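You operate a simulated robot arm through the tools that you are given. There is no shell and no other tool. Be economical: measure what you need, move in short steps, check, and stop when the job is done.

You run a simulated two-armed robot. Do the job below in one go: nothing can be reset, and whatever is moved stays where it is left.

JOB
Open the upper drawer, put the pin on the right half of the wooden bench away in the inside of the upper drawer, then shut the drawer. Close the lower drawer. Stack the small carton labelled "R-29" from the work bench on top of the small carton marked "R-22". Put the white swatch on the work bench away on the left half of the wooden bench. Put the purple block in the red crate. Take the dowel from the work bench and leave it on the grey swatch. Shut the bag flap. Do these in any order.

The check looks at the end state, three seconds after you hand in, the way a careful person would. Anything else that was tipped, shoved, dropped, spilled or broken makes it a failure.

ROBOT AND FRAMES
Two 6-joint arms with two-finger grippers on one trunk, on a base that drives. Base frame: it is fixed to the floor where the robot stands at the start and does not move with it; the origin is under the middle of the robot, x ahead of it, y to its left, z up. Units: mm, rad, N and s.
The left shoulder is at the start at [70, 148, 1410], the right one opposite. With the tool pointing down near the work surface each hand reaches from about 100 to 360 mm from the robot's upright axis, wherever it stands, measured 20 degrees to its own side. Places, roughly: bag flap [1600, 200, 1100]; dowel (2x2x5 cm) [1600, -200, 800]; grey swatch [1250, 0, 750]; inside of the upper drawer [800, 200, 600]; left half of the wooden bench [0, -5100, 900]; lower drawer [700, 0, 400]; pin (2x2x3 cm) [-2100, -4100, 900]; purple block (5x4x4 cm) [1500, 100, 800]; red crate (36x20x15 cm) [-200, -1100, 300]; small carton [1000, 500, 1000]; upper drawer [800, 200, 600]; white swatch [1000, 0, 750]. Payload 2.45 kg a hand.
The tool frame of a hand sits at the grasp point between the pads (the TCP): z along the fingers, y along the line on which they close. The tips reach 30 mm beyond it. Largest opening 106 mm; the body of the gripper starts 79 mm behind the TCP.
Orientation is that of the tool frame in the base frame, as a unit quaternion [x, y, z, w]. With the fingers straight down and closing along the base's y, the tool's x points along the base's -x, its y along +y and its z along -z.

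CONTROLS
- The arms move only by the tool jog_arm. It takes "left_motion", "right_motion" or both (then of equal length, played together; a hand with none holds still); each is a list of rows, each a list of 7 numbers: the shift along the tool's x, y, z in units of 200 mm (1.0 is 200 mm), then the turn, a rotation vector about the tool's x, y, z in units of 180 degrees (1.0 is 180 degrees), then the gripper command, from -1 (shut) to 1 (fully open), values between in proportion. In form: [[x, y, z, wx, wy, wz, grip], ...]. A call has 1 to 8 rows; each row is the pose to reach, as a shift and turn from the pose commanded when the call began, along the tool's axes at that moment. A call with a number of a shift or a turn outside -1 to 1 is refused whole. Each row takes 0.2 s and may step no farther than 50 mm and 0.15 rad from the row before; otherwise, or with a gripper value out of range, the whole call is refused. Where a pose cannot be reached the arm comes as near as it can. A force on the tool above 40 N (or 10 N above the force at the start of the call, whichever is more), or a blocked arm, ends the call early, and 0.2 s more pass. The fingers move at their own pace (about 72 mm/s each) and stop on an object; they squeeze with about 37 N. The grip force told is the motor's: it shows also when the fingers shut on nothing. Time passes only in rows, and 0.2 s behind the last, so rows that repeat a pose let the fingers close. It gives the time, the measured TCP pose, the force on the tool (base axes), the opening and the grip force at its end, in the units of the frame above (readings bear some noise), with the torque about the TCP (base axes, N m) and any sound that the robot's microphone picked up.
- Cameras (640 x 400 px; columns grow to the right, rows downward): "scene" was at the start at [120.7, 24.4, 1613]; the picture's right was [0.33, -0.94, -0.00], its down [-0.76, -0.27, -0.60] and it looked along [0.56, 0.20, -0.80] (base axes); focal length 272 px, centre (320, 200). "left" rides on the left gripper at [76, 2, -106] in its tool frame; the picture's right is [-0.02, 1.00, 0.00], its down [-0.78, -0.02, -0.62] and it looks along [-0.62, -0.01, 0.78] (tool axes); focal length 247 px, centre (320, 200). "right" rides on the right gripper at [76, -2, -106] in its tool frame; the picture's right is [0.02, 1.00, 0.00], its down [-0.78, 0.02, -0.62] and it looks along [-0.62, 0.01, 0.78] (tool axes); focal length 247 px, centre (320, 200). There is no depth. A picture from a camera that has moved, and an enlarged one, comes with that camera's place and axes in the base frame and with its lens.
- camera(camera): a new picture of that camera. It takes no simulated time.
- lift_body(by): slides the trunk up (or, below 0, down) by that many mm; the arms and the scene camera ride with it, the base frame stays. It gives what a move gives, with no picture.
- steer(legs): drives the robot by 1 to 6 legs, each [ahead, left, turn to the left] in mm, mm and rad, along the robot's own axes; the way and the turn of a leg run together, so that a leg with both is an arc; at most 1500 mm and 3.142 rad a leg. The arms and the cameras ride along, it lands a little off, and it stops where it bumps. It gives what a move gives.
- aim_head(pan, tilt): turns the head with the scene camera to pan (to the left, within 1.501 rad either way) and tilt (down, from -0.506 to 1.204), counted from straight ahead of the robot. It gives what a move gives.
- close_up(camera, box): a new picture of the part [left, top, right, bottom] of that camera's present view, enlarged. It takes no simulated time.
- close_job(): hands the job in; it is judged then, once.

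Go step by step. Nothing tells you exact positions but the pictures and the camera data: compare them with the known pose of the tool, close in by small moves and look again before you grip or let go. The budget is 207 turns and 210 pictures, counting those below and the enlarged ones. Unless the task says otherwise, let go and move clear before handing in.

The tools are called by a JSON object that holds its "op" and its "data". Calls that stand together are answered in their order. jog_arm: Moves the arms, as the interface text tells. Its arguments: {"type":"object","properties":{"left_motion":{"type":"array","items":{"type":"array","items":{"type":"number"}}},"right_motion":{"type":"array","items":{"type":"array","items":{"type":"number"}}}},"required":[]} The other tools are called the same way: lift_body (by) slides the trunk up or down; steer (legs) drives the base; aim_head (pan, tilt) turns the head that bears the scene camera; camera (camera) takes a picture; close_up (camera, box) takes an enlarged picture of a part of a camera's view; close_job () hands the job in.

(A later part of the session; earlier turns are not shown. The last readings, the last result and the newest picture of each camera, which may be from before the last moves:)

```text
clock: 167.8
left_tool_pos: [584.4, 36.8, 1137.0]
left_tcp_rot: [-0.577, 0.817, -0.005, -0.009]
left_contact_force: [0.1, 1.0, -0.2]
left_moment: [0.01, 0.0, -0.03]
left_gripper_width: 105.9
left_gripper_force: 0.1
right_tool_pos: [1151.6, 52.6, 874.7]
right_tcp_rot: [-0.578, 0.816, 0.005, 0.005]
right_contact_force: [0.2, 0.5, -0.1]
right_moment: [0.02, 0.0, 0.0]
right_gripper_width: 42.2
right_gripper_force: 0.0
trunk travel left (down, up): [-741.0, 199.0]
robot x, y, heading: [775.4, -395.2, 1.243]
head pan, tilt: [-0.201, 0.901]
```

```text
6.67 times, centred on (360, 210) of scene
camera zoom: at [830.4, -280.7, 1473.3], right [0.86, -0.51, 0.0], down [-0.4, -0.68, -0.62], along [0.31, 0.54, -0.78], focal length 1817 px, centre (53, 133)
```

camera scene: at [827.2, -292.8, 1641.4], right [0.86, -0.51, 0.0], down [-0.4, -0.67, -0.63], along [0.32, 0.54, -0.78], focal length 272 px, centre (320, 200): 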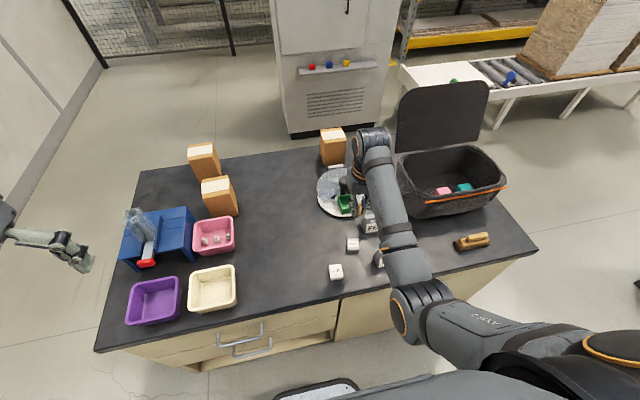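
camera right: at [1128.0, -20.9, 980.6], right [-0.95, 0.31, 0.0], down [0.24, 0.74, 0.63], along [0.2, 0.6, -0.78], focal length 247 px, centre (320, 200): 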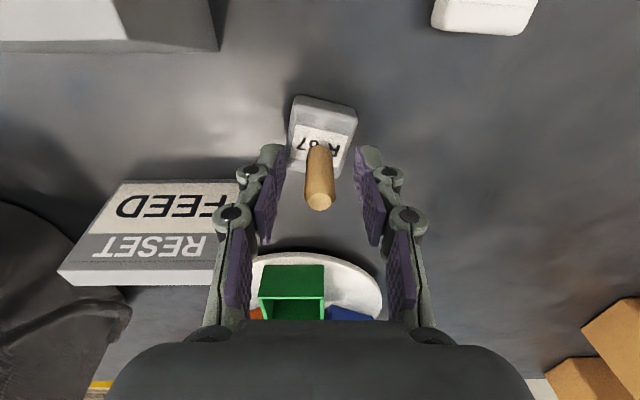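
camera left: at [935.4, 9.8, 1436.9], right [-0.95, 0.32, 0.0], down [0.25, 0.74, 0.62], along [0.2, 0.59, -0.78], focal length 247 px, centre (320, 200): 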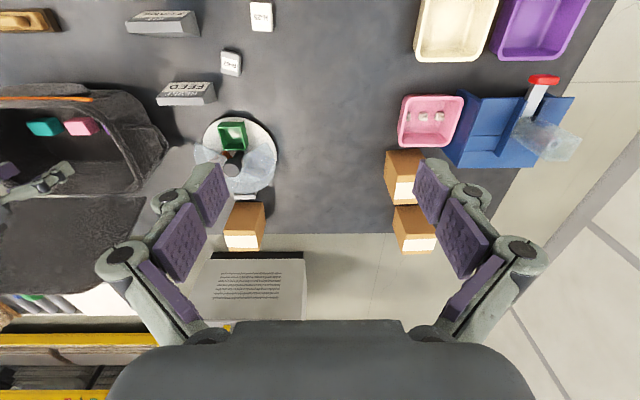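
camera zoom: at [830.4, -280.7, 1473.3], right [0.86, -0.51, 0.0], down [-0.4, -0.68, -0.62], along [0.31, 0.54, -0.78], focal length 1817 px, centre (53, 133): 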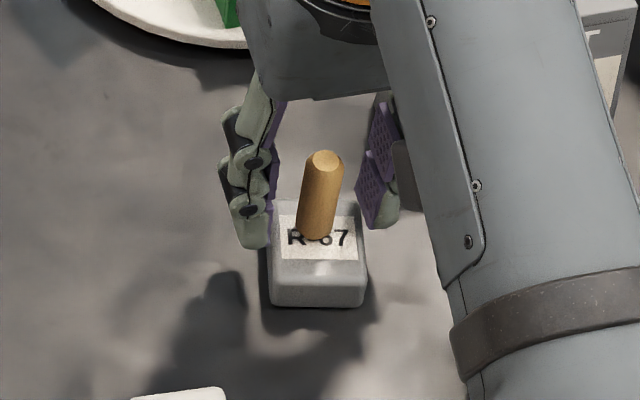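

Dowel stands centred on the grey swatch. I rise straight up and drive around to the bench's right end for the bag flap.

{"op": "lift_body", "data": {"by": 190}}

{"op": "steer", "data": {"legs": [[-150, 0, 0], [0, -1300, 0]]}}

{"op": "aim_head", "data": {"pan": 0.3, "tilt": 0.6}}

{"op": "camera", "data": {"camera": "scene"}}

```text
clock: 169.9
left_tool_pos: [584.3, 36.2, 1327.0]
left_tcp_rot: [-0.577, 0.817, -0.004, -0.009]
left_contact_force: [-0.6, 0.3, 0.5]
left_moment: [-0.04, -0.01, 0.01]
left_gripper_width: 106.2
left_gripper_force: 0.1
right_tool_pos: [1153.0, 52.4, 1065.9]
right_tcp_rot: [-0.578, 0.816, 0.006, 0.005]
right_contact_force: [-0.1, -0.1, 0.8]
right_moment: [-0.02, -0.02, -0.01]
right_gripper_width: 42.2
right_gripper_force: 0.1
trunk travel left (down, up): [-931.0, 9.0]
robot x, y, heading: [774.2, -394.3, 1.24]
head pan, tilt: [-0.201, 0.901]
```

```text
clock: 177.3
left_tool_pos: [1756.0, -523.6, 1327.1]
left_tcp_rot: [-0.577, 0.817, -0.004, -0.009]
left_contact_force: [0.7, -0.5, 0.3]
left_moment: [0.0, 0.01, -0.03]
left_gripper_width: 105.6
left_gripper_force: 0.0
right_tool_pos: [2326.2, -507.6, 1066.2]
right_tcp_rot: [-0.577, 0.817, 0.004, 0.005]
right_contact_force: [0.2, -0.2, 0.1]
right_moment: [-0.01, -0.04, 0.01]
right_gripper_width: 42.5
right_gripper_force: 0.1
trunk travel left (down, up): [-931.0, 9.0]
robot x, y, heading: [1949.7, -954.2, 1.239]
head pan, tilt: [-0.201, 0.901]
```

```text
clock: 178.3
left_tool_pos: [1758.2, -523.6, 1328.4]
left_tcp_rot: [-0.577, 0.817, -0.004, -0.009]
left_contact_force: [0.3, -0.7, 0.3]
left_moment: [-0.01, 0.01, 0.03]
left_gripper_width: 106.0
left_gripper_force: 0.1
right_tool_pos: [2326.9, -508.0, 1065.9]
right_tcp_rot: [-0.578, 0.816, 0.005, 0.005]
right_contact_force: [0.5, 0.1, -0.8]
right_moment: [0.01, -0.02, 0.01]
right_gripper_width: 42.4
right_gripper_force: 0.1
trunk travel left (down, up): [-931.0, 9.0]
robot x, y, heading: [1948.1, -953.0, 1.242]
head pan, tilt: [0.3, 0.6]
```

```text
117 pictures are left
camera scene: at [1969.0, -817.9, 1688.1], right [1.0, -0.03, 0.0], down [-0.02, -0.57, -0.82], along [0.02, 0.82, -0.57], focal length 272 px, centre (320, 200)
```

scene: 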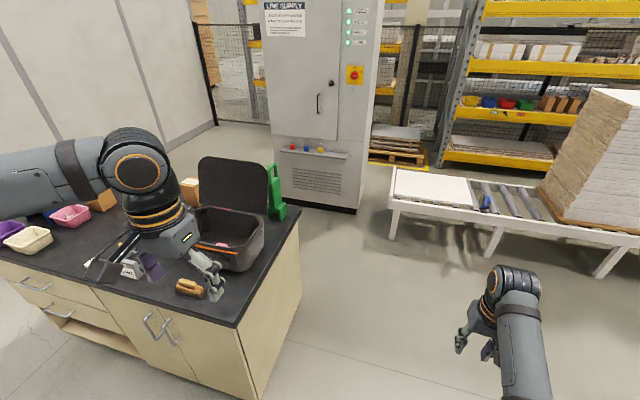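

The flap stands open with a green device near the back right corner. I turn to face the bench's right end, keeping distance, and look.

{"op": "steer", "data": {"legs": [[0, 0, 1.6], [-230, 0, 0], [0, -850, 0]]}}

{"op": "aim_head", "data": {"pan": -0.1, "tilt": 0.6}}

{"op": "camera", "data": {"camera": "scene"}}

{"op": "camera", "data": {"camera": "right"}}

```text
clock: 188.1
left_tool_pos: [1989.5, -416.3, 1327.4]
left_tcp_rot: [0.989, -0.146, 0.009, 0.002]
left_contact_force: [-0.3, -1.0, 0.0]
left_moment: [0.02, 0.03, 0.0]
left_gripper_width: 105.6
left_gripper_force: 0.0
right_tool_pos: [1947.4, 150.9, 1065.8]
right_tcp_rot: [0.989, -0.145, -0.006, 0.0]
right_contact_force: [-0.5, -0.8, 1.1]
right_moment: [0.02, 0.04, -0.03]
right_gripper_width: 42.5
right_gripper_force: 0.1
trunk travel left (down, up): [-931.0, 9.0]
robot x, y, heading: [2409.6, -204.4, 2.861]
head pan, tilt: [0.3, 0.6]
```

```text
clock: 188.9
left_tool_pos: [1990.3, -413.8, 1328.8]
left_tcp_rot: [0.989, -0.146, 0.008, 0.002]
left_contact_force: [0.0, 0.5, -0.9]
left_moment: [0.01, 0.01, -0.02]
left_gripper_width: 105.8
left_gripper_force: 0.0
right_tool_pos: [1948.3, 153.4, 1065.8]
right_tcp_rot: [0.989, -0.146, -0.007, 0.0]
right_contact_force: [-0.2, -0.3, -0.5]
right_moment: [-0.01, 0.01, 0.0]
right_gripper_width: 42.7
right_gripper_force: 0.0
trunk travel left (down, up): [-931.0, 9.0]
robot x, y, heading: [2411.8, -206.0, 2.864]
head pan, tilt: [-0.099, 0.6]
```

```text
116 pictures are left
camera scene: at [2280.8, -155.9, 1688.1], right [0.37, 0.93, 0.0], down [0.52, -0.21, -0.82], along [-0.77, 0.31, -0.57], focal length 272 px, centre (320, 200)
```

scene: 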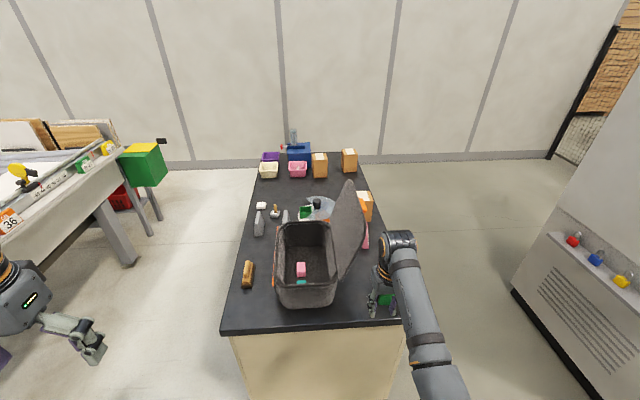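

```text
115 pictures are left
camera right: at [2022.0, 133.0, 1170.5], right [-0.27, -0.96, 0.0], down [-0.75, 0.21, 0.63], along [-0.61, 0.17, -0.78], focal length 247 px, centre (320, 200)
```

right: 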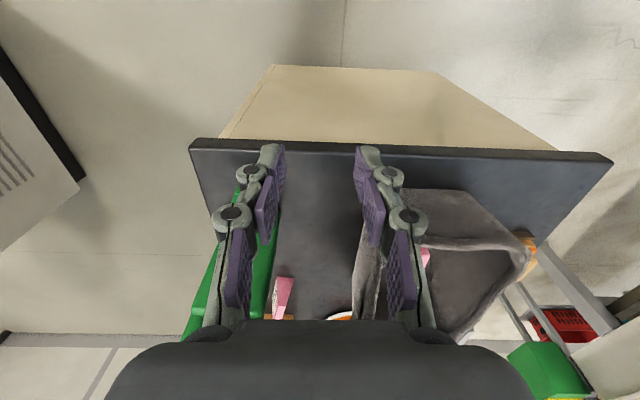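

{"op": "close_up", "data": {"camera": "scene", "box": [220, 140, 440, 340]}}

```text
2.00 times, centred on (330, 240) of scene
camera zoom: at [2280.8, -155.9, 1688.1], right [0.37, 0.93, 0.0], down [0.52, -0.21, -0.82], along [-0.77, 0.31, -0.57], focal length 545 px, centre (300, 120)
```

zoom: 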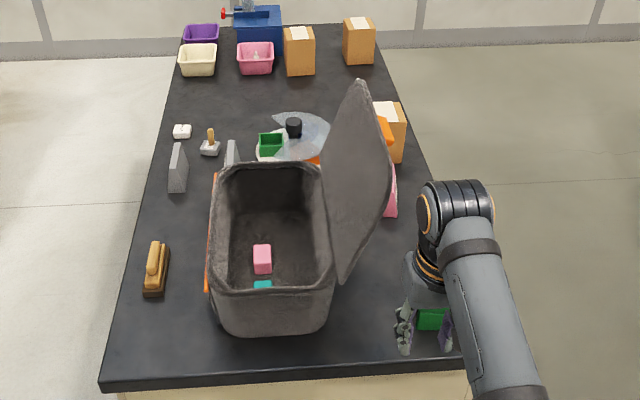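

Flap: hinge at f≈640,z≈965, top at f≈706,z≈1148, leaning back; a tall green device stands near r 1616,f 797. I raise the closed right hand above it and come in behind the flap.

{"op": "jog_arm", "data": {"right_motion": [[-0.12, 0, -0.15, 0, 0, 0, -1], [-0.24, 0, -0.3, 0, 0, 0, -1], [-0.36, 0, -0.45, 0, 0, 0, -1], [-0.45, 0, -0.6, 0, 0, 0, -1], [-0.45, 0, -0.6, 0, 0, 0, -1]]}}

{"op": "steer", "data": {"legs": [[0, -55, 0]]}}

{"op": "camera", "data": {"camera": "right"}}

{"op": "camera", "data": {"camera": "scene"}}

```text
clock: 190.1
left_tool_pos: [1990.2, -415.0, 1328.2]
left_tcp_rot: [0.989, -0.146, 0.009, 0.003]
left_contact_force: [0.8, 0.5, -0.3]
left_moment: [-0.03, 0.0, 0.0]
left_gripper_width: 106.1
left_gripper_force: 0.1
right_tool_pos: [1863.2, 177.9, 1188.1]
right_tcp_rot: [0.989, -0.145, -0.007, -0.001]
right_contact_force: [0.0, 0.1, 0.3]
right_moment: [-0.02, 0.01, 0.01]
right_gripper_width: 0.1
right_gripper_force: 29.0
trunk travel left (down, up): [-931.0, 9.0]
robot x, y, heading: [2410.7, -200.7, 2.864]
head pan, tilt: [-0.099, 0.6]
```

```text
clock: 191.1
left_tool_pos: [2002.0, -374.0, 1324.4]
left_tcp_rot: [0.989, -0.145, 0.01, -0.001]
left_contact_force: [-0.5, -1.1, 0.0]
left_moment: [0.14, -0.04, 0.04]
left_gripper_width: 106.0
left_gripper_force: 0.1
right_tool_pos: [1874.6, 218.5, 1188.9]
right_tcp_rot: [0.99, -0.143, -0.006, -0.005]
right_contact_force: [-0.5, -1.0, 0.2]
right_moment: [0.08, 0.02, -0.01]
right_gripper_width: 0.0
right_gripper_force: 28.7
trunk travel left (down, up): [-931.0, 9.0]
robot x, y, heading: [2427.8, -149.2, 2.86]
head pan, tilt: [-0.099, 0.6]
```

```text
113 pictures are left
camera right: at [1949.1, 198.5, 1293.8], right [-0.26, -0.96, -0.01], down [-0.75, 0.2, 0.63], along [-0.61, 0.17, -0.77], focal length 247 px, centre (320, 200)
```

right: 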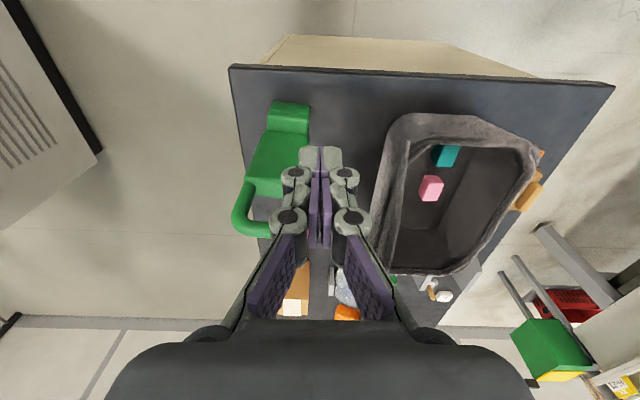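

```text
112 pictures are left
camera scene: at [2291.7, -118.2, 1688.1], right [0.37, 0.93, 0.01], down [0.53, -0.2, -0.83], along [-0.76, 0.31, -0.56], focal length 272 px, centre (320, 200)
```

scene: 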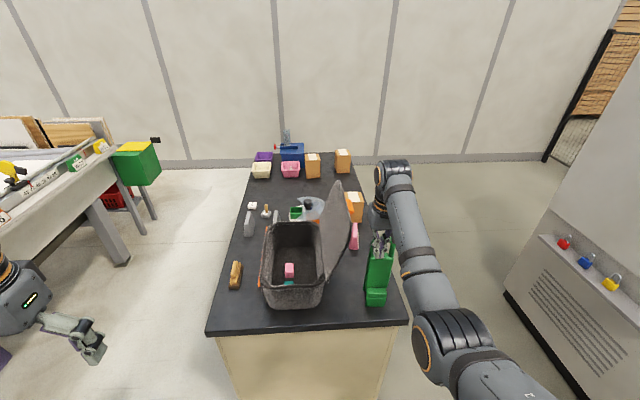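

The fingers pass between the green device and the flap, above both. Drive in.

{"op": "steer", "data": {"legs": [[225, 0, 0]]}}

{"op": "camera", "data": {"camera": "right"}}

{"op": "camera", "data": {"camera": "scene"}}

```text
clock: 192.8
left_tool_pos: [1795.5, -301.7, 1329.3]
left_tcp_rot: [0.989, -0.145, 0.007, 0.003]
left_contact_force: [0.0, 0.6, 0.4]
left_moment: [0.01, 0.06, -0.02]
left_gripper_width: 106.3
left_gripper_force: 0.0
right_tool_pos: [1665.6, 289.4, 1190.1]
right_tcp_rot: [0.99, -0.143, -0.009, 0.001]
right_contact_force: [0.7, 0.0, 0.5]
right_moment: [-0.02, 0.01, -0.01]
right_gripper_width: 0.0
right_gripper_force: 28.5
trunk travel left (down, up): [-931.0, 9.0]
robot x, y, heading: [2212.2, -87.1, 2.862]
head pan, tilt: [-0.099, 0.6]
```

```text
111 pictures are left
camera right: at [1741.4, 270.3, 1293.9], right [-0.26, -0.96, 0.0], down [-0.74, 0.21, 0.63], along [-0.61, 0.17, -0.77], focal length 247 px, centre (320, 200)
```

right: 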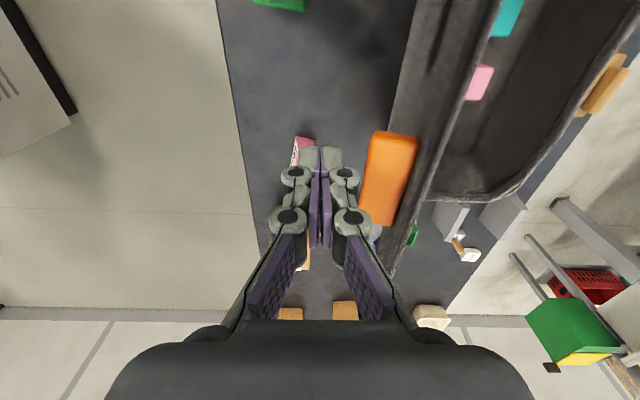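

```text
110 pictures are left
camera scene: at [2086.7, -42.9, 1688.7], right [0.37, 0.93, 0.0], down [0.52, -0.21, -0.83], along [-0.77, 0.31, -0.56], focal length 272 px, centre (320, 200)
```

scene: 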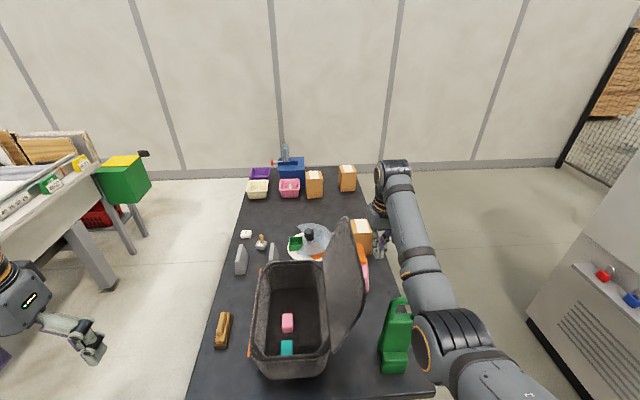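

An orange grip sits on the flap's back. I lower the fingers behind the flap with the arm.

{"op": "jog_arm", "data": {"right_motion": [[0, 0, 0.19, 0, 0, 0, -1], [0, 0, 0.37, 0, 0, 0, -1]]}}

{"op": "camera", "data": {"camera": "right"}}

{"op": "close_up", "data": {"camera": "scene", "box": [230, 150, 450, 390]}}

```text
clock: 193.4
left_tool_pos: [1792.3, -302.0, 1328.5]
left_tcp_rot: [0.989, -0.145, 0.009, 0.003]
left_contact_force: [0.5, 0.3, 0.4]
left_moment: [0.01, 0.02, 0.0]
left_gripper_width: 106.0
left_gripper_force: 0.1
right_tool_pos: [1662.6, 289.9, 1115.5]
right_tcp_rot: [0.99, -0.144, -0.008, 0.001]
right_contact_force: [0.8, 0.0, 0.5]
right_moment: [0.04, 0.07, 0.05]
right_gripper_width: 0.1
right_gripper_force: 29.3
trunk travel left (down, up): [-931.0, 9.0]
robot x, y, heading: [2211.8, -89.1, 2.858]
head pan, tilt: [-0.099, 0.6]
```

```text
109 pictures are left
camera right: at [1737.4, 271.2, 1218.7], right [-0.26, -0.96, 0.0], down [-0.75, 0.21, 0.63], along [-0.61, 0.16, -0.77], focal length 247 px, centre (320, 200)
```

right: 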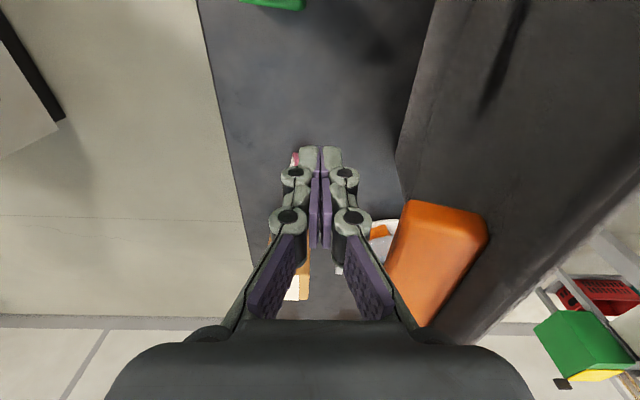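

```text
1.67 times, centred on (340, 270) of scene
camera zoom: at [2083.2, -42.1, 1688.4], right [0.37, 0.93, 0.0], down [0.52, -0.21, -0.83], along [-0.77, 0.31, -0.56], focal length 454 px, centre (287, 83)
```

zoom: 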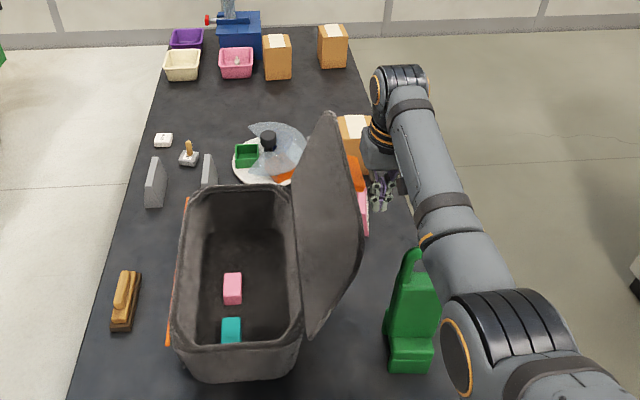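

Push the flap toward the bag opening (tool +y) in steps.

{"op": "jog_arm", "data": {"right_motion": [[0, 0.15, 0, 0, 0, 0, -1], [0, 0.3, 0, 0, 0, 0, -1], [0, 0.45, 0, 0, 0, 0, -1], [0, 0.6, 0, 0, 0, 0, -1], [0, 0.75, 0, 0, 0, 0, -1]]}}

{"op": "camera", "data": {"camera": "scene"}}

```text
clock: 194.6
left_tool_pos: [1791.1, -302.8, 1327.8]
left_tcp_rot: [0.989, -0.145, 0.01, 0.002]
left_contact_force: [0.1, -0.6, 0.6]
left_moment: [0.05, 0.0, 0.0]
left_gripper_width: 105.7
left_gripper_force: 0.1
right_tool_pos: [1617.8, 143.8, 1113.4]
right_tcp_rot: [0.99, -0.144, -0.007, 0.0]
right_contact_force: [0.5, 0.1, 0.2]
right_moment: [0.06, 0.03, 0.02]
right_gripper_width: 0.0
right_gripper_force: 28.5
trunk travel left (down, up): [-931.0, 9.0]
robot x, y, heading: [2211.2, -87.3, 2.858]
head pan, tilt: [-0.099, 0.6]
```

```text
107 pictures are left
camera scene: at [2080.4, -44.5, 1688.1], right [0.37, 0.93, 0.0], down [0.53, -0.21, -0.83], along [-0.77, 0.31, -0.56], focal length 272 px, centre (320, 200)
```

scene: 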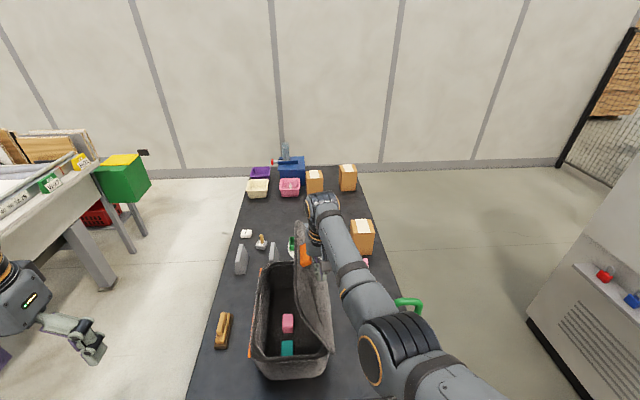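

Flap is coming over; continue.

{"op": "jog_arm", "data": {"right_motion": [[0, 0.15, 0, 0, 0, 0, -1], [0, 0.3, 0, 0, 0, 0, -1], [0, 0.45, 0, 0, 0, 0, -1], [0, 0.6, 0, 0, 0, 0, -1]]}}

{"op": "camera", "data": {"camera": "scene"}}

{"op": "camera", "data": {"camera": "right"}}

```text
clock: 195.6
left_tool_pos: [1790.2, -300.6, 1328.2]
left_tcp_rot: [0.989, -0.145, 0.01, 0.003]
left_contact_force: [0.3, -0.7, 1.1]
left_moment: [0.01, -0.01, 0.0]
left_gripper_width: 106.0
left_gripper_force: 0.0
right_tool_pos: [1597.1, 55.5, 1115.3]
right_tcp_rot: [0.99, -0.144, -0.008, 0.0]
right_contact_force: [0.0, 0.4, 0.1]
right_moment: [-0.01, 0.02, -0.02]
right_gripper_width: 0.0
right_gripper_force: 28.8
right hand out of reach, approached as far as the arm can: row 3, 4
trunk travel left (down, up): [-931.0, 9.0]
robot x, y, heading: [2211.3, -85.9, 2.862]
head pan, tilt: [-0.099, 0.6]
```

```text
106 pictures are left
camera scene: at [2081.2, -42.0, 1688.1], right [0.37, 0.93, 0.0], down [0.52, -0.21, -0.83], along [-0.77, 0.31, -0.56], focal length 272 px, centre (320, 200)
```

scene: 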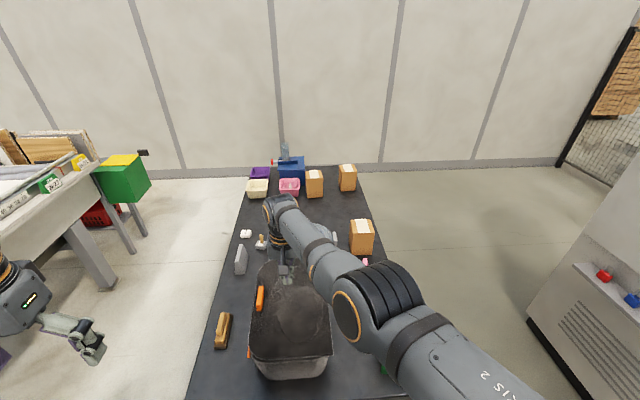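

```text
105 pictures are left
camera right: at [1671.0, 37.2, 1219.0], right [-0.26, -0.96, 0.0], down [-0.75, 0.21, 0.63], along [-0.61, 0.16, -0.78], focal length 247 px, centre (320, 200)
```

right: 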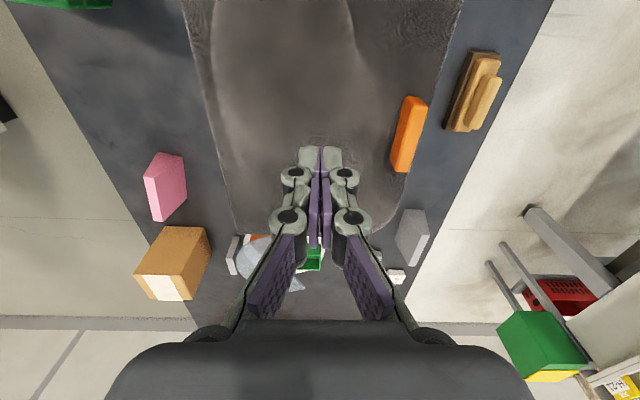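

The flap has fallen over the bag. Check that it is fully down.

{"op": "close_up", "data": {"camera": "scene", "box": [230, 240, 350, 390]}}

{"op": "close_up", "data": {"camera": "left", "box": [0, 0, 640, 400]}}

```text
2.67 times, centred on (290, 315) of scene
camera zoom: at [2081.2, -42.0, 1688.1], right [0.37, 0.93, 0.0], down [0.52, -0.21, -0.83], along [-0.77, 0.31, -0.56], focal length 727 px, centre (400, -107)
```

zoom: 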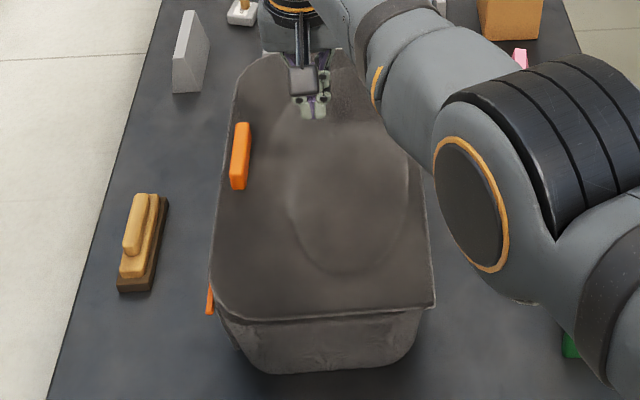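

```text
1.00 times, centred on (320, 200) of left (not enlarged: the box is as wide or as high as the picture)
camera zoom: at [1861.7, -323.8, 1435.8], right [-0.31, -0.95, 0.0], down [-0.76, 0.25, 0.61], along [-0.58, 0.18, -0.8], focal length 247 px, centre (320, 200)
```

zoom: 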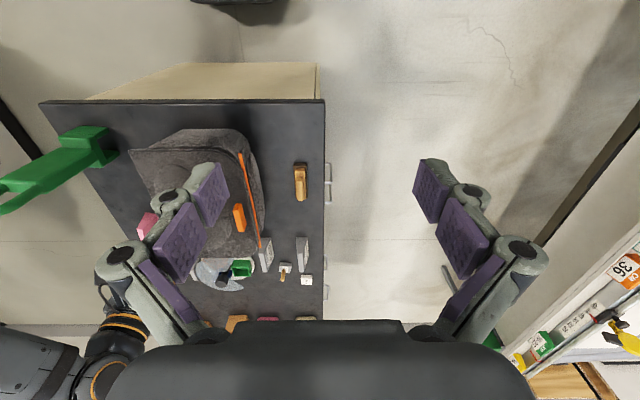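

Flap is closed, everything else intact. I back out and move toward the back of the bench to read the carton labels.

{"op": "steer", "data": {"legs": [[-350, 0, 0], [0, -560, 0]]}}

{"op": "aim_head", "data": {"pan": 0.25, "tilt": 0.4}}

{"op": "camera", "data": {"camera": "scene"}}

```text
clock: 200.7
left_tool_pos: [2281.1, 138.9, 1327.3]
left_tcp_rot: [0.99, -0.143, 0.01, 0.002]
left_contact_force: [-0.3, 0.4, -0.6]
left_moment: [0.04, 0.01, -0.01]
left_gripper_width: 105.9
left_gripper_force: 0.1
right_tool_pos: [2086.2, 495.3, 1114.4]
right_tcp_rot: [0.99, -0.143, -0.006, -0.001]
right_contact_force: [0.4, -0.3, 0.0]
right_moment: [0.0, 0.01, 0.0]
right_gripper_width: 0.0
right_gripper_force: 28.4
trunk travel left (down, up): [-931.0, 9.0]
robot x, y, heading: [2703.6, 354.2, 2.865]
head pan, tilt: [-0.099, 0.6]
```

```text
clock: 201.5
left_tool_pos: [2282.1, 140.3, 1327.3]
left_tcp_rot: [0.99, -0.143, 0.009, 0.002]
left_contact_force: [-0.4, 0.4, 0.6]
left_moment: [-0.01, -0.03, -0.01]
left_gripper_width: 106.0
left_gripper_force: 0.1
right_tool_pos: [2086.1, 496.7, 1114.6]
right_tcp_rot: [0.99, -0.142, -0.007, 0.0]
right_contact_force: [0.6, 0.6, 0.0]
right_moment: [0.01, 0.02, 0.01]
right_gripper_width: 0.0
right_gripper_force: 28.9
trunk travel left (down, up): [-931.0, 9.0]
robot x, y, heading: [2699.8, 350.5, 2.865]
head pan, tilt: [0.25, 0.4]
```

```text
102 pictures are left
camera scene: at [2561.1, 370.2, 1706.3], right [0.03, 1.0, 0.0], down [0.39, -0.01, -0.92], along [-0.92, 0.03, -0.39], focal length 272 px, centre (320, 200)
```

scene: 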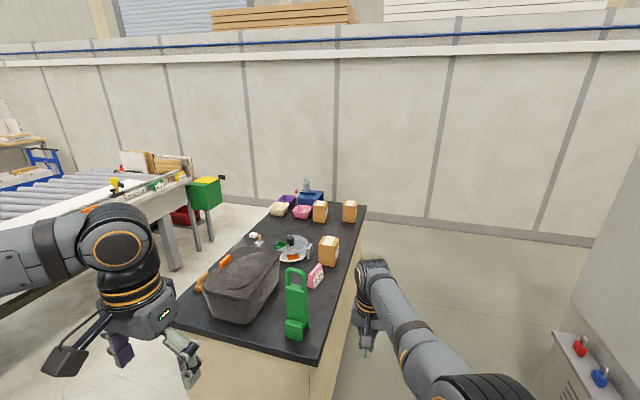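

{"op": "close_up", "data": {"camera": "scene", "box": [290, 190, 370, 290]}}

```text
4.00 times, centred on (330, 240) of scene
camera zoom: at [2561.1, 370.2, 1706.3], right [0.03, 1.0, 0.0], down [0.39, -0.01, -0.92], along [-0.92, 0.03, -0.39], focal length 1090 px, centre (280, 40)
```

zoom: 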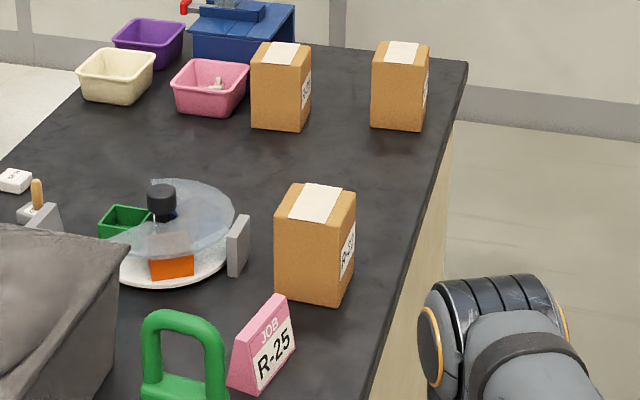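

{"op": "close_up", "data": {"camera": "scene", "box": [318, 225, 348, 270]}}

{"op": "close_up", "data": {"camera": "scene", "box": [310, 195, 362, 225]}}

```text
8.89 times, centred on (333, 248) of scene
camera zoom: at [2561.1, 370.2, 1706.3], right [0.03, 1.0, 0.0], down [0.39, -0.01, -0.92], along [-0.92, 0.03, -0.39], focal length 2422 px, centre (204, -222)
```

zoom: 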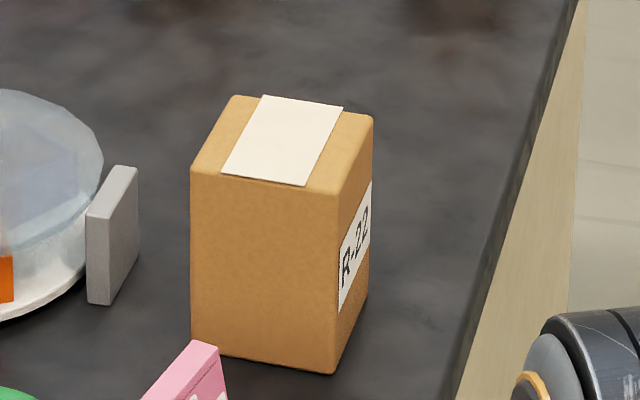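

```text
12.31 times, centred on (336, 210) of scene
camera zoom: at [2561.1, 370.2, 1706.3], right [0.03, 1.0, 0.0], down [0.39, -0.01, -0.92], along [-0.92, 0.03, -0.39], focal length 3354 px, centre (123, 77)
```

zoom: 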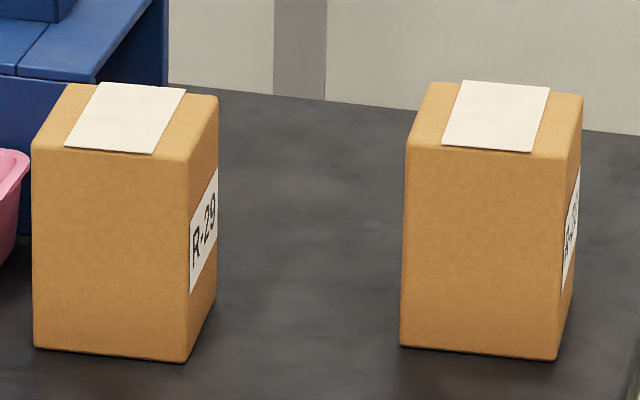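

R-22 is the carton near the dome (back edge); R-29 is the one beside the pink bin. I'll work from the spacious back side: reset the right arm's lateral position and drive behind the bench.

{"op": "jog_arm", "data": {"right_motion": [[0, -0.22, 0, 0, 0, 0, -0.5], [0, -0.44, 0, 0, 0, 0, 0], [0, -0.66, 0, 0, 0, 0, 0.5], [0, -0.88, 0, 0, 0, 0, 1], [0, -1.0, 0, 0, 0, 0, 1]]}}

{"op": "steer", "data": {"legs": [[0, -110, 0], [1300, 0, 0], [0, 0, 1.55]]}}

{"op": "aim_head", "data": {"pan": -0.2, "tilt": 0.9}}

{"op": "camera", "data": {"camera": "scene"}}

{"op": "camera", "data": {"camera": "right"}}

```text
clock: 202.7
left_tool_pos: [2282.5, 141.6, 1329.3]
left_tcp_rot: [0.99, -0.143, 0.01, 0.004]
left_contact_force: [0.3, 0.2, 0.1]
left_moment: [0.0, 0.03, -0.02]
left_gripper_width: 106.0
left_gripper_force: 0.0
right_tool_pos: [2141.6, 690.9, 1111.9]
right_tcp_rot: [0.99, -0.142, -0.007, 0.0]
right_contact_force: [0.1, 0.4, -0.6]
right_moment: [-0.01, -0.03, 0.04]
right_gripper_width: 106.1
right_gripper_force: 0.0
trunk travel left (down, up): [-931.0, 9.0]
robot x, y, heading: [2701.7, 353.6, 2.856]
head pan, tilt: [0.25, 0.4]
```

```text
clock: 213.8
left_tool_pos: [1688.1, 394.0, 1329.4]
left_tcp_rot: [0.806, 0.592, 0.009, -0.004]
left_contact_force: [-0.1, -0.4, 1.1]
left_moment: [-0.03, -0.02, 0.03]
left_gripper_width: 106.2
left_gripper_force: 0.0
right_tool_pos: [1137.6, 262.0, 1113.8]
right_tcp_rot: [0.805, 0.594, -0.004, 0.005]
right_contact_force: [0.2, -0.2, -0.4]
right_moment: [-0.02, 0.02, 0.01]
right_gripper_width: 106.0
right_gripper_force: 0.1
trunk travel left (down, up): [-931.0, 9.0]
robot x, y, heading: [1482.1, 815.3, -1.868]
head pan, tilt: [0.25, 0.4]
```

```text
clock: 214.8
left_tool_pos: [1690.2, 395.1, 1328.9]
left_tcp_rot: [0.806, 0.592, 0.01, -0.004]
left_contact_force: [-0.6, -0.4, 0.3]
left_moment: [0.01, -0.02, -0.01]
left_gripper_width: 106.2
left_gripper_force: 0.1
right_tool_pos: [1138.3, 262.4, 1112.9]
right_tcp_rot: [0.805, 0.593, -0.004, 0.006]
right_contact_force: [0.9, 0.1, 0.0]
right_moment: [0.02, 0.02, 0.02]
right_gripper_width: 105.9
right_gripper_force: 0.0
trunk travel left (down, up): [-931.0, 9.0]
robot x, y, heading: [1480.4, 817.4, -1.862]
head pan, tilt: [-0.201, 0.901]
```

```text
98 pictures are left
camera scene: at [1433.5, 701.9, 1663.4], right [-0.88, 0.47, 0.0], down [0.37, 0.69, -0.62], along [-0.29, -0.55, -0.78], focal length 272 px, centre (320, 200)
```

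scene: 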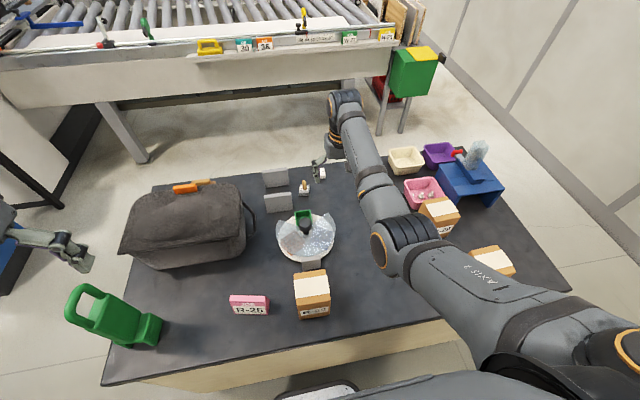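

```text
97 pictures are left
camera right: at [1159.1, 338.2, 1217.8], right [0.96, -0.28, 0.0], down [-0.21, -0.74, 0.63], along [-0.17, -0.61, -0.78], focal length 247 px, centre (320, 200)
```

right: 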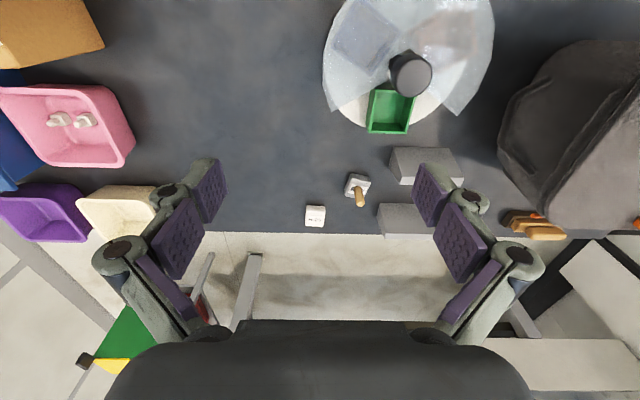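

Great vantage. Confirm labels by zoom.

{"op": "close_up", "data": {"camera": "scene", "box": [400, 180, 540, 290]}}

{"op": "close_up", "data": {"camera": "scene", "box": [220, 220, 360, 330]}}

```text
3.64 times, centred on (470, 235) of scene
camera zoom: at [1433.5, 701.9, 1663.4], right [-0.88, 0.47, 0.0], down [0.37, 0.69, -0.62], along [-0.29, -0.55, -0.78], focal length 991 px, centre (-226, 73)
```

zoom: 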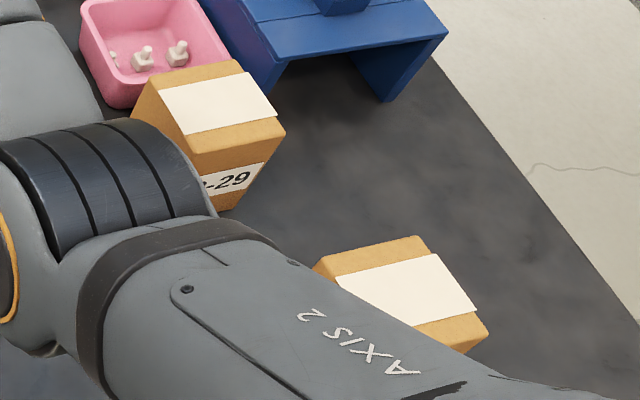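

```text
3.64 times, centred on (290, 275) of scene
camera zoom: at [1433.5, 701.9, 1663.4], right [-0.88, 0.47, 0.0], down [0.37, 0.69, -0.62], along [-0.29, -0.55, -0.78], focal length 991 px, centre (429, -73)
```

zoom: 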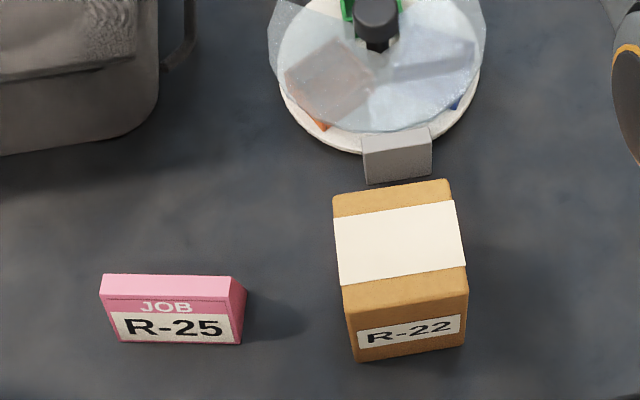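

R-29 and R-22 confirmed. Move the hand over R-29.

{"op": "steer", "data": {"legs": [[-55, -333, 0]]}}

{"op": "camera", "data": {"camera": "right"}}

{"op": "camera", "data": {"camera": "scene"}}

```text
clock: 217.0
left_tool_pos: [1388.4, 541.7, 1327.1]
left_tcp_rot: [0.805, 0.594, 0.009, -0.006]
left_contact_force: [-0.1, -0.6, -0.9]
left_moment: [0.04, 0.07, -0.02]
left_gripper_width: 105.9
left_gripper_force: 0.0
right_tool_pos: [838.1, 408.6, 1113.6]
right_tcp_rot: [0.803, 0.596, -0.004, 0.004]
right_contact_force: [0.8, 0.0, 1.3]
right_moment: [0.02, 0.03, -0.02]
right_gripper_width: 106.1
right_gripper_force: 0.0
trunk travel left (down, up): [-931.0, 9.0]
robot x, y, heading: [1175.8, 964.3, -1.86]
head pan, tilt: [-0.201, 0.901]
```

```text
94 pictures are left
camera right: at [858.4, 484.3, 1217.9], right [0.96, -0.27, 0.0], down [-0.21, -0.75, 0.63], along [-0.17, -0.61, -0.78], focal length 247 px, centre (320, 200)
```

right: 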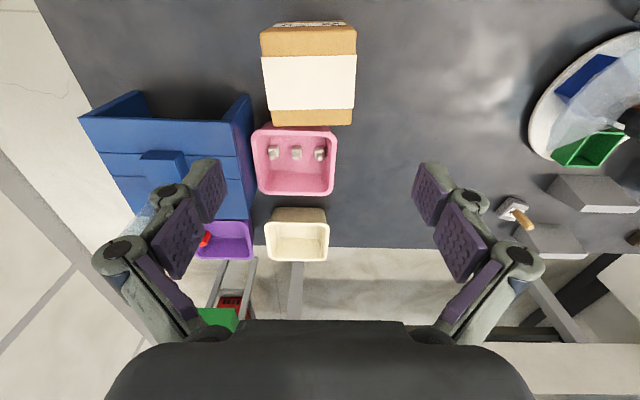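

```text
93 pictures are left
camera scene: at [1132.3, 848.5, 1663.3], right [-0.88, 0.47, 0.0], down [0.37, 0.69, -0.62], along [-0.29, -0.55, -0.78], focal length 272 px, centre (320, 200)
```

scene: 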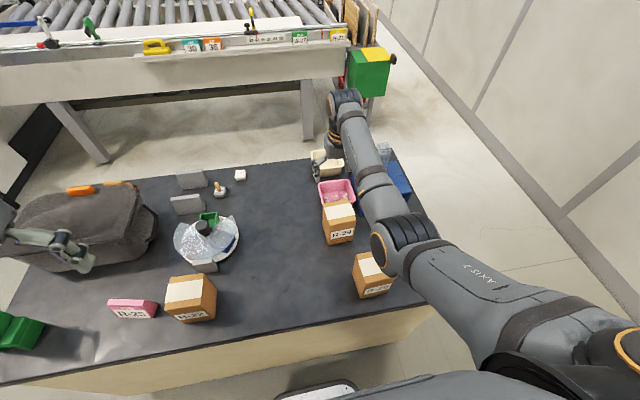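

R-29 sits just below the hand, about 90 mm wide; I correct ~15 mm and lower partway to re-check alignment.

{"op": "jog_arm", "data": {"right_motion": [[0.075, -0.065, 0, 0, 0, 0, 1], [0.075, -0.065, 0, 0, 0, 0, 1]]}}

{"op": "lift_body", "data": {"by": -95}}

{"op": "camera", "data": {"camera": "right"}}

{"op": "close_up", "data": {"camera": "scene", "box": [300, 100, 460, 300]}}

```text
clock: 217.6
left_tool_pos: [1388.6, 542.9, 1327.5]
left_tcp_rot: [0.805, 0.593, 0.009, -0.006]
left_contact_force: [0.9, -0.6, 0.3]
left_moment: [0.01, 0.04, -0.03]
left_gripper_width: 106.0
left_gripper_force: 0.1
right_tool_pos: [829.2, 426.8, 1113.8]
right_tcp_rot: [0.803, 0.595, -0.005, 0.005]
right_contact_force: [-0.5, 0.2, 0.2]
right_moment: [0.0, 0.0, 0.01]
right_gripper_width: 105.9
right_gripper_force: 0.0
trunk travel left (down, up): [-931.0, 9.0]
robot x, y, heading: [1176.1, 964.0, -1.864]
head pan, tilt: [-0.201, 0.901]
```

```text
clock: 218.9
left_tool_pos: [1387.7, 543.5, 1232.3]
left_tcp_rot: [0.805, 0.594, 0.009, -0.004]
left_contact_force: [-0.3, -0.4, 0.5]
left_moment: [-0.02, -0.03, 0.0]
left_gripper_width: 105.8
left_gripper_force: 0.1
right_tool_pos: [828.3, 427.2, 1017.8]
right_tcp_rot: [0.804, 0.595, -0.005, 0.006]
right_contact_force: [0.7, 0.2, -0.9]
right_moment: [0.02, 0.0, -0.02]
right_gripper_width: 106.0
right_gripper_force: 0.1
trunk travel left (down, up): [-836.0, 104.0]
robot x, y, heading: [1177.9, 967.6, -1.861]
head pan, tilt: [-0.201, 0.901]
```

```text
92 pictures are left
camera right: at [848.6, 503.3, 1122.5], right [0.96, -0.27, 0.0], down [-0.21, -0.75, 0.63], along [-0.17, -0.61, -0.78], focal length 247 px, centre (320, 200)
```

right: 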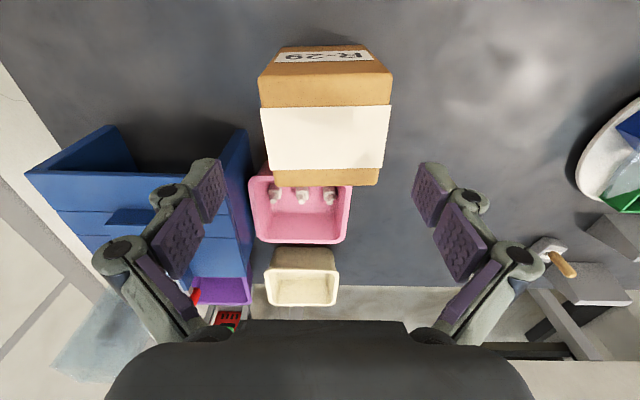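

```text
2.00 times, centred on (380, 200) of scene
camera zoom: at [1129.4, 850.0, 1568.3], right [-0.88, 0.47, 0.0], down [0.37, 0.69, -0.62], along [-0.29, -0.55, -0.78], focal length 545 px, centre (200, 200)
```

zoom: 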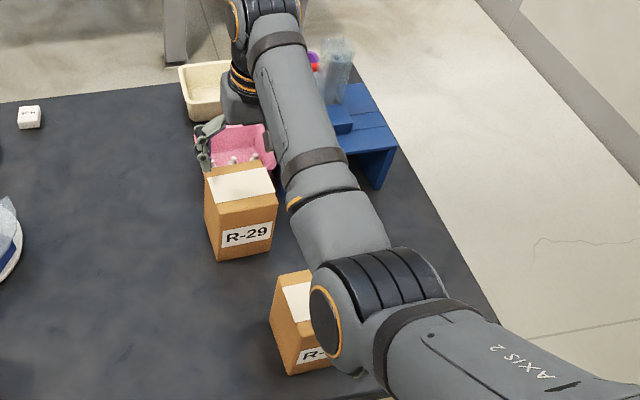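

Aligned within a millimetre or two; carton ≈95 mm wide. I fix the slight yaw and go down to just above its top for a final look.

{"op": "jog_arm", "data": {"right_motion": [[0.005, 0.005, 0, 0, 0, -0.0127, 1], [0.005, 0.005, 0, 0, 0, -0.0127, 1]]}}

{"op": "lift_body", "data": {"by": -35}}

{"op": "camera", "data": {"camera": "right"}}

```text
clock: 219.5
left_tool_pos: [1386.8, 543.8, 1232.9]
left_tcp_rot: [0.805, 0.594, 0.008, -0.004]
left_contact_force: [0.8, 0.2, 0.1]
left_moment: [0.04, 0.0, 0.03]
left_gripper_width: 105.7
left_gripper_force: 0.1
right_tool_pos: [829.5, 427.4, 1017.6]
right_tcp_rot: [0.792, 0.61, -0.005, 0.005]
right_contact_force: [0.3, 0.3, 0.5]
right_moment: [0.01, 0.03, 0.01]
right_gripper_width: 106.2
right_gripper_force: 0.0
trunk travel left (down, up): [-836.0, 104.0]
robot x, y, heading: [1178.3, 962.2, -1.861]
head pan, tilt: [-0.201, 0.901]
```

```text
clock: 220.2
left_tool_pos: [1387.5, 543.0, 1197.6]
left_tcp_rot: [0.805, 0.593, 0.009, -0.004]
left_contact_force: [-0.4, 1.0, 0.6]
left_moment: [0.03, 0.0, 0.01]
left_gripper_width: 105.9
left_gripper_force: 0.1
right_tool_pos: [829.7, 428.7, 981.9]
right_tcp_rot: [0.792, 0.611, -0.005, 0.006]
right_contact_force: [-0.4, 0.7, 0.5]
right_moment: [0.0, -0.03, 0.01]
right_gripper_width: 106.0
right_gripper_force: 0.1
trunk travel left (down, up): [-801.0, 139.0]
robot x, y, heading: [1179.1, 964.2, -1.861]
head pan, tilt: [-0.201, 0.901]
```

```text
90 pictures are left
camera right: at [846.5, 505.0, 1087.6], right [0.97, -0.23, 0.0], down [-0.18, -0.75, 0.63], along [-0.15, -0.61, -0.78], focal length 247 px, centre (320, 200)
```

right: 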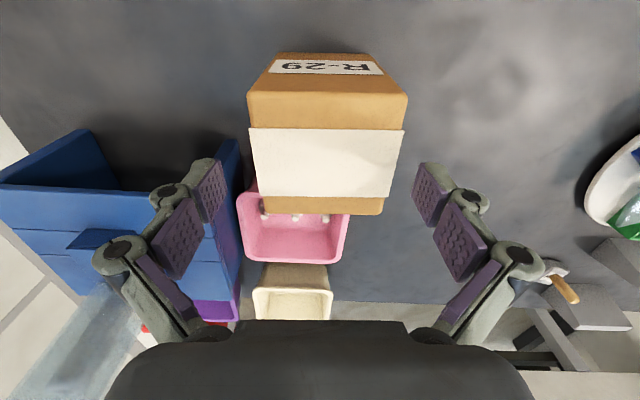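

Small +3 mm lateral trim, then descend over the carton.

{"op": "jog_arm", "data": {"right_motion": [[0, 0.016, 0, 0, 0, 0, 1], [0, 0.016, 0, 0, 0, 0, 1]]}}

{"op": "lift_body", "data": {"by": -28}}

{"op": "camera", "data": {"camera": "right"}}

```text
clock: 220.8
left_tool_pos: [1386.8, 543.7, 1198.1]
left_tcp_rot: [0.804, 0.594, 0.009, -0.004]
left_contact_force: [0.4, 0.4, -0.8]
left_moment: [0.0, 0.01, 0.04]
left_gripper_width: 106.1
left_gripper_force: 0.2
right_tool_pos: [833.3, 428.0, 983.7]
right_tcp_rot: [0.792, 0.61, -0.005, 0.005]
right_contact_force: [0.4, -0.1, 0.3]
right_moment: [0.02, 0.02, 0.02]
right_gripper_width: 105.8
right_gripper_force: 0.1
trunk travel left (down, up): [-801.0, 139.0]
robot x, y, heading: [1181.6, 961.7, -1.862]
head pan, tilt: [-0.201, 0.901]
```

```text
clock: 221.6
left_tool_pos: [1387.1, 542.4, 1169.7]
left_tcp_rot: [0.805, 0.593, 0.008, -0.004]
left_contact_force: [-0.1, 0.4, 0.6]
left_moment: [-0.02, -0.02, 0.01]
left_gripper_width: 105.9
left_gripper_force: 0.0
right_tool_pos: [831.5, 428.3, 955.8]
right_tcp_rot: [0.792, 0.61, -0.005, 0.006]
right_contact_force: [0.7, 0.9, 0.7]
right_moment: [0.01, 0.02, 0.0]
right_gripper_width: 105.9
right_gripper_force: 0.0
trunk travel left (down, up): [-773.0, 167.0]
robot x, y, heading: [1177.0, 965.4, -1.863]
head pan, tilt: [-0.201, 0.901]
```

```text
89 pictures are left
camera right: at [849.6, 504.0, 1059.9], right [0.97, -0.23, 0.0], down [-0.18, -0.75, 0.63], along [-0.15, -0.61, -0.78], focal length 247 px, centre (320, 200)
```

right: 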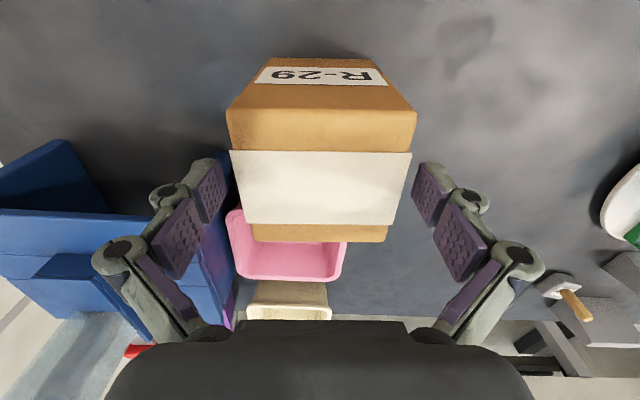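

Both fingers straddle the carton. Descend further and grip.

{"op": "lift_body", "data": {"by": -40}}

{"op": "jog_arm", "data": {"right_motion": [[0, 0, 0, 0, 0, 0, 0.7], [0, 0, 0, 0, 0, 0, 0.4], [0, 0, 0, 0, 0, 0, 0.4], [0, 0, 0, 0, 0, 0, 0.4]]}}

{"op": "camera", "data": {"camera": "right"}}

```text
clock: 222.4
left_tool_pos: [1387.8, 542.8, 1130.7]
left_tcp_rot: [0.805, 0.593, 0.009, -0.005]
left_contact_force: [-0.5, 0.6, 0.5]
left_moment: [0.01, -0.01, 0.01]
left_gripper_width: 105.9
left_gripper_force: 0.1
right_tool_pos: [832.9, 427.4, 915.4]
right_tcp_rot: [0.792, 0.611, -0.005, 0.007]
right_contact_force: [1.1, -0.3, -0.1]
right_moment: [-0.02, -0.03, 0.02]
right_gripper_width: 106.0
right_gripper_force: 0.1
trunk travel left (down, up): [-733.0, 207.0]
robot x, y, heading: [1177.3, 963.0, -1.859]
head pan, tilt: [-0.201, 0.901]
```

```text
clock: 223.4
left_tool_pos: [1386.7, 544.2, 1129.9]
left_tcp_rot: [0.805, 0.593, 0.009, -0.004]
left_contact_force: [0.3, -0.9, 0.0]
left_moment: [0.01, 0.02, 0.01]
left_gripper_width: 105.8
left_gripper_force: 0.0
right_tool_pos: [831.8, 427.1, 914.7]
right_tcp_rot: [0.792, 0.611, -0.005, 0.005]
right_contact_force: [0.1, -1.3, 2.4]
right_moment: [0.07, -0.32, -0.05]
right_gripper_width: 89.3
right_gripper_force: 37.2
trunk travel left (down, up): [-733.0, 207.0]
robot x, y, heading: [1178.8, 965.2, -1.862]
head pan, tilt: [-0.201, 0.901]
```

```text
88 pictures are left
camera right: at [849.8, 503.9, 1020.1], right [0.97, -0.23, 0.0], down [-0.18, -0.75, 0.63], along [-0.15, -0.62, -0.77], focal length 247 px, centre (320, 200)
```

right: 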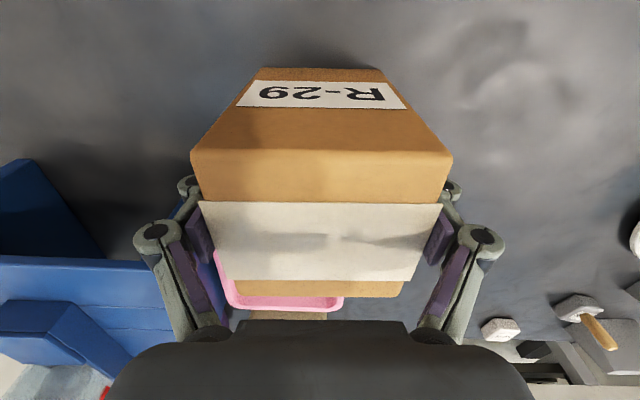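

Gripped (89 mm). Lift and travel to R-22.

{"op": "lift_body", "data": {"by": 195}}

{"op": "camera", "data": {"camera": "scene"}}

```text
clock: 225.5
left_tool_pos: [1386.9, 542.4, 1324.6]
left_tcp_rot: [0.805, 0.593, 0.01, -0.005]
left_contact_force: [0.2, 0.7, 0.5]
left_moment: [0.02, 0.0, 0.0]
left_gripper_width: 105.9
left_gripper_force: 0.2
right_tool_pos: [831.0, 426.8, 1109.1]
right_tcp_rot: [0.791, 0.611, -0.004, 0.005]
right_contact_force: [0.7, -0.1, -3.5]
right_moment: [0.01, -0.02, -0.01]
right_gripper_width: 89.5
right_gripper_force: 37.3
trunk travel left (down, up): [-928.0, 12.0]
robot x, y, heading: [1180.1, 965.1, -1.86]
head pan, tilt: [-0.201, 0.901]
```

```text
87 pictures are left
camera scene: at [1128.7, 849.3, 1660.2], right [-0.88, 0.47, 0.0], down [0.37, 0.69, -0.62], along [-0.29, -0.55, -0.78], focal length 272 px, centre (320, 200)
```

scene: 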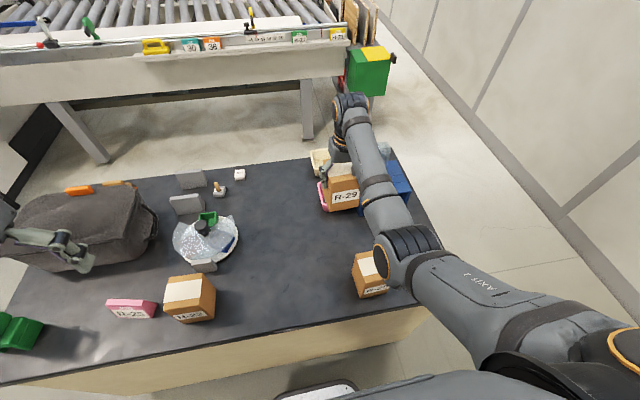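

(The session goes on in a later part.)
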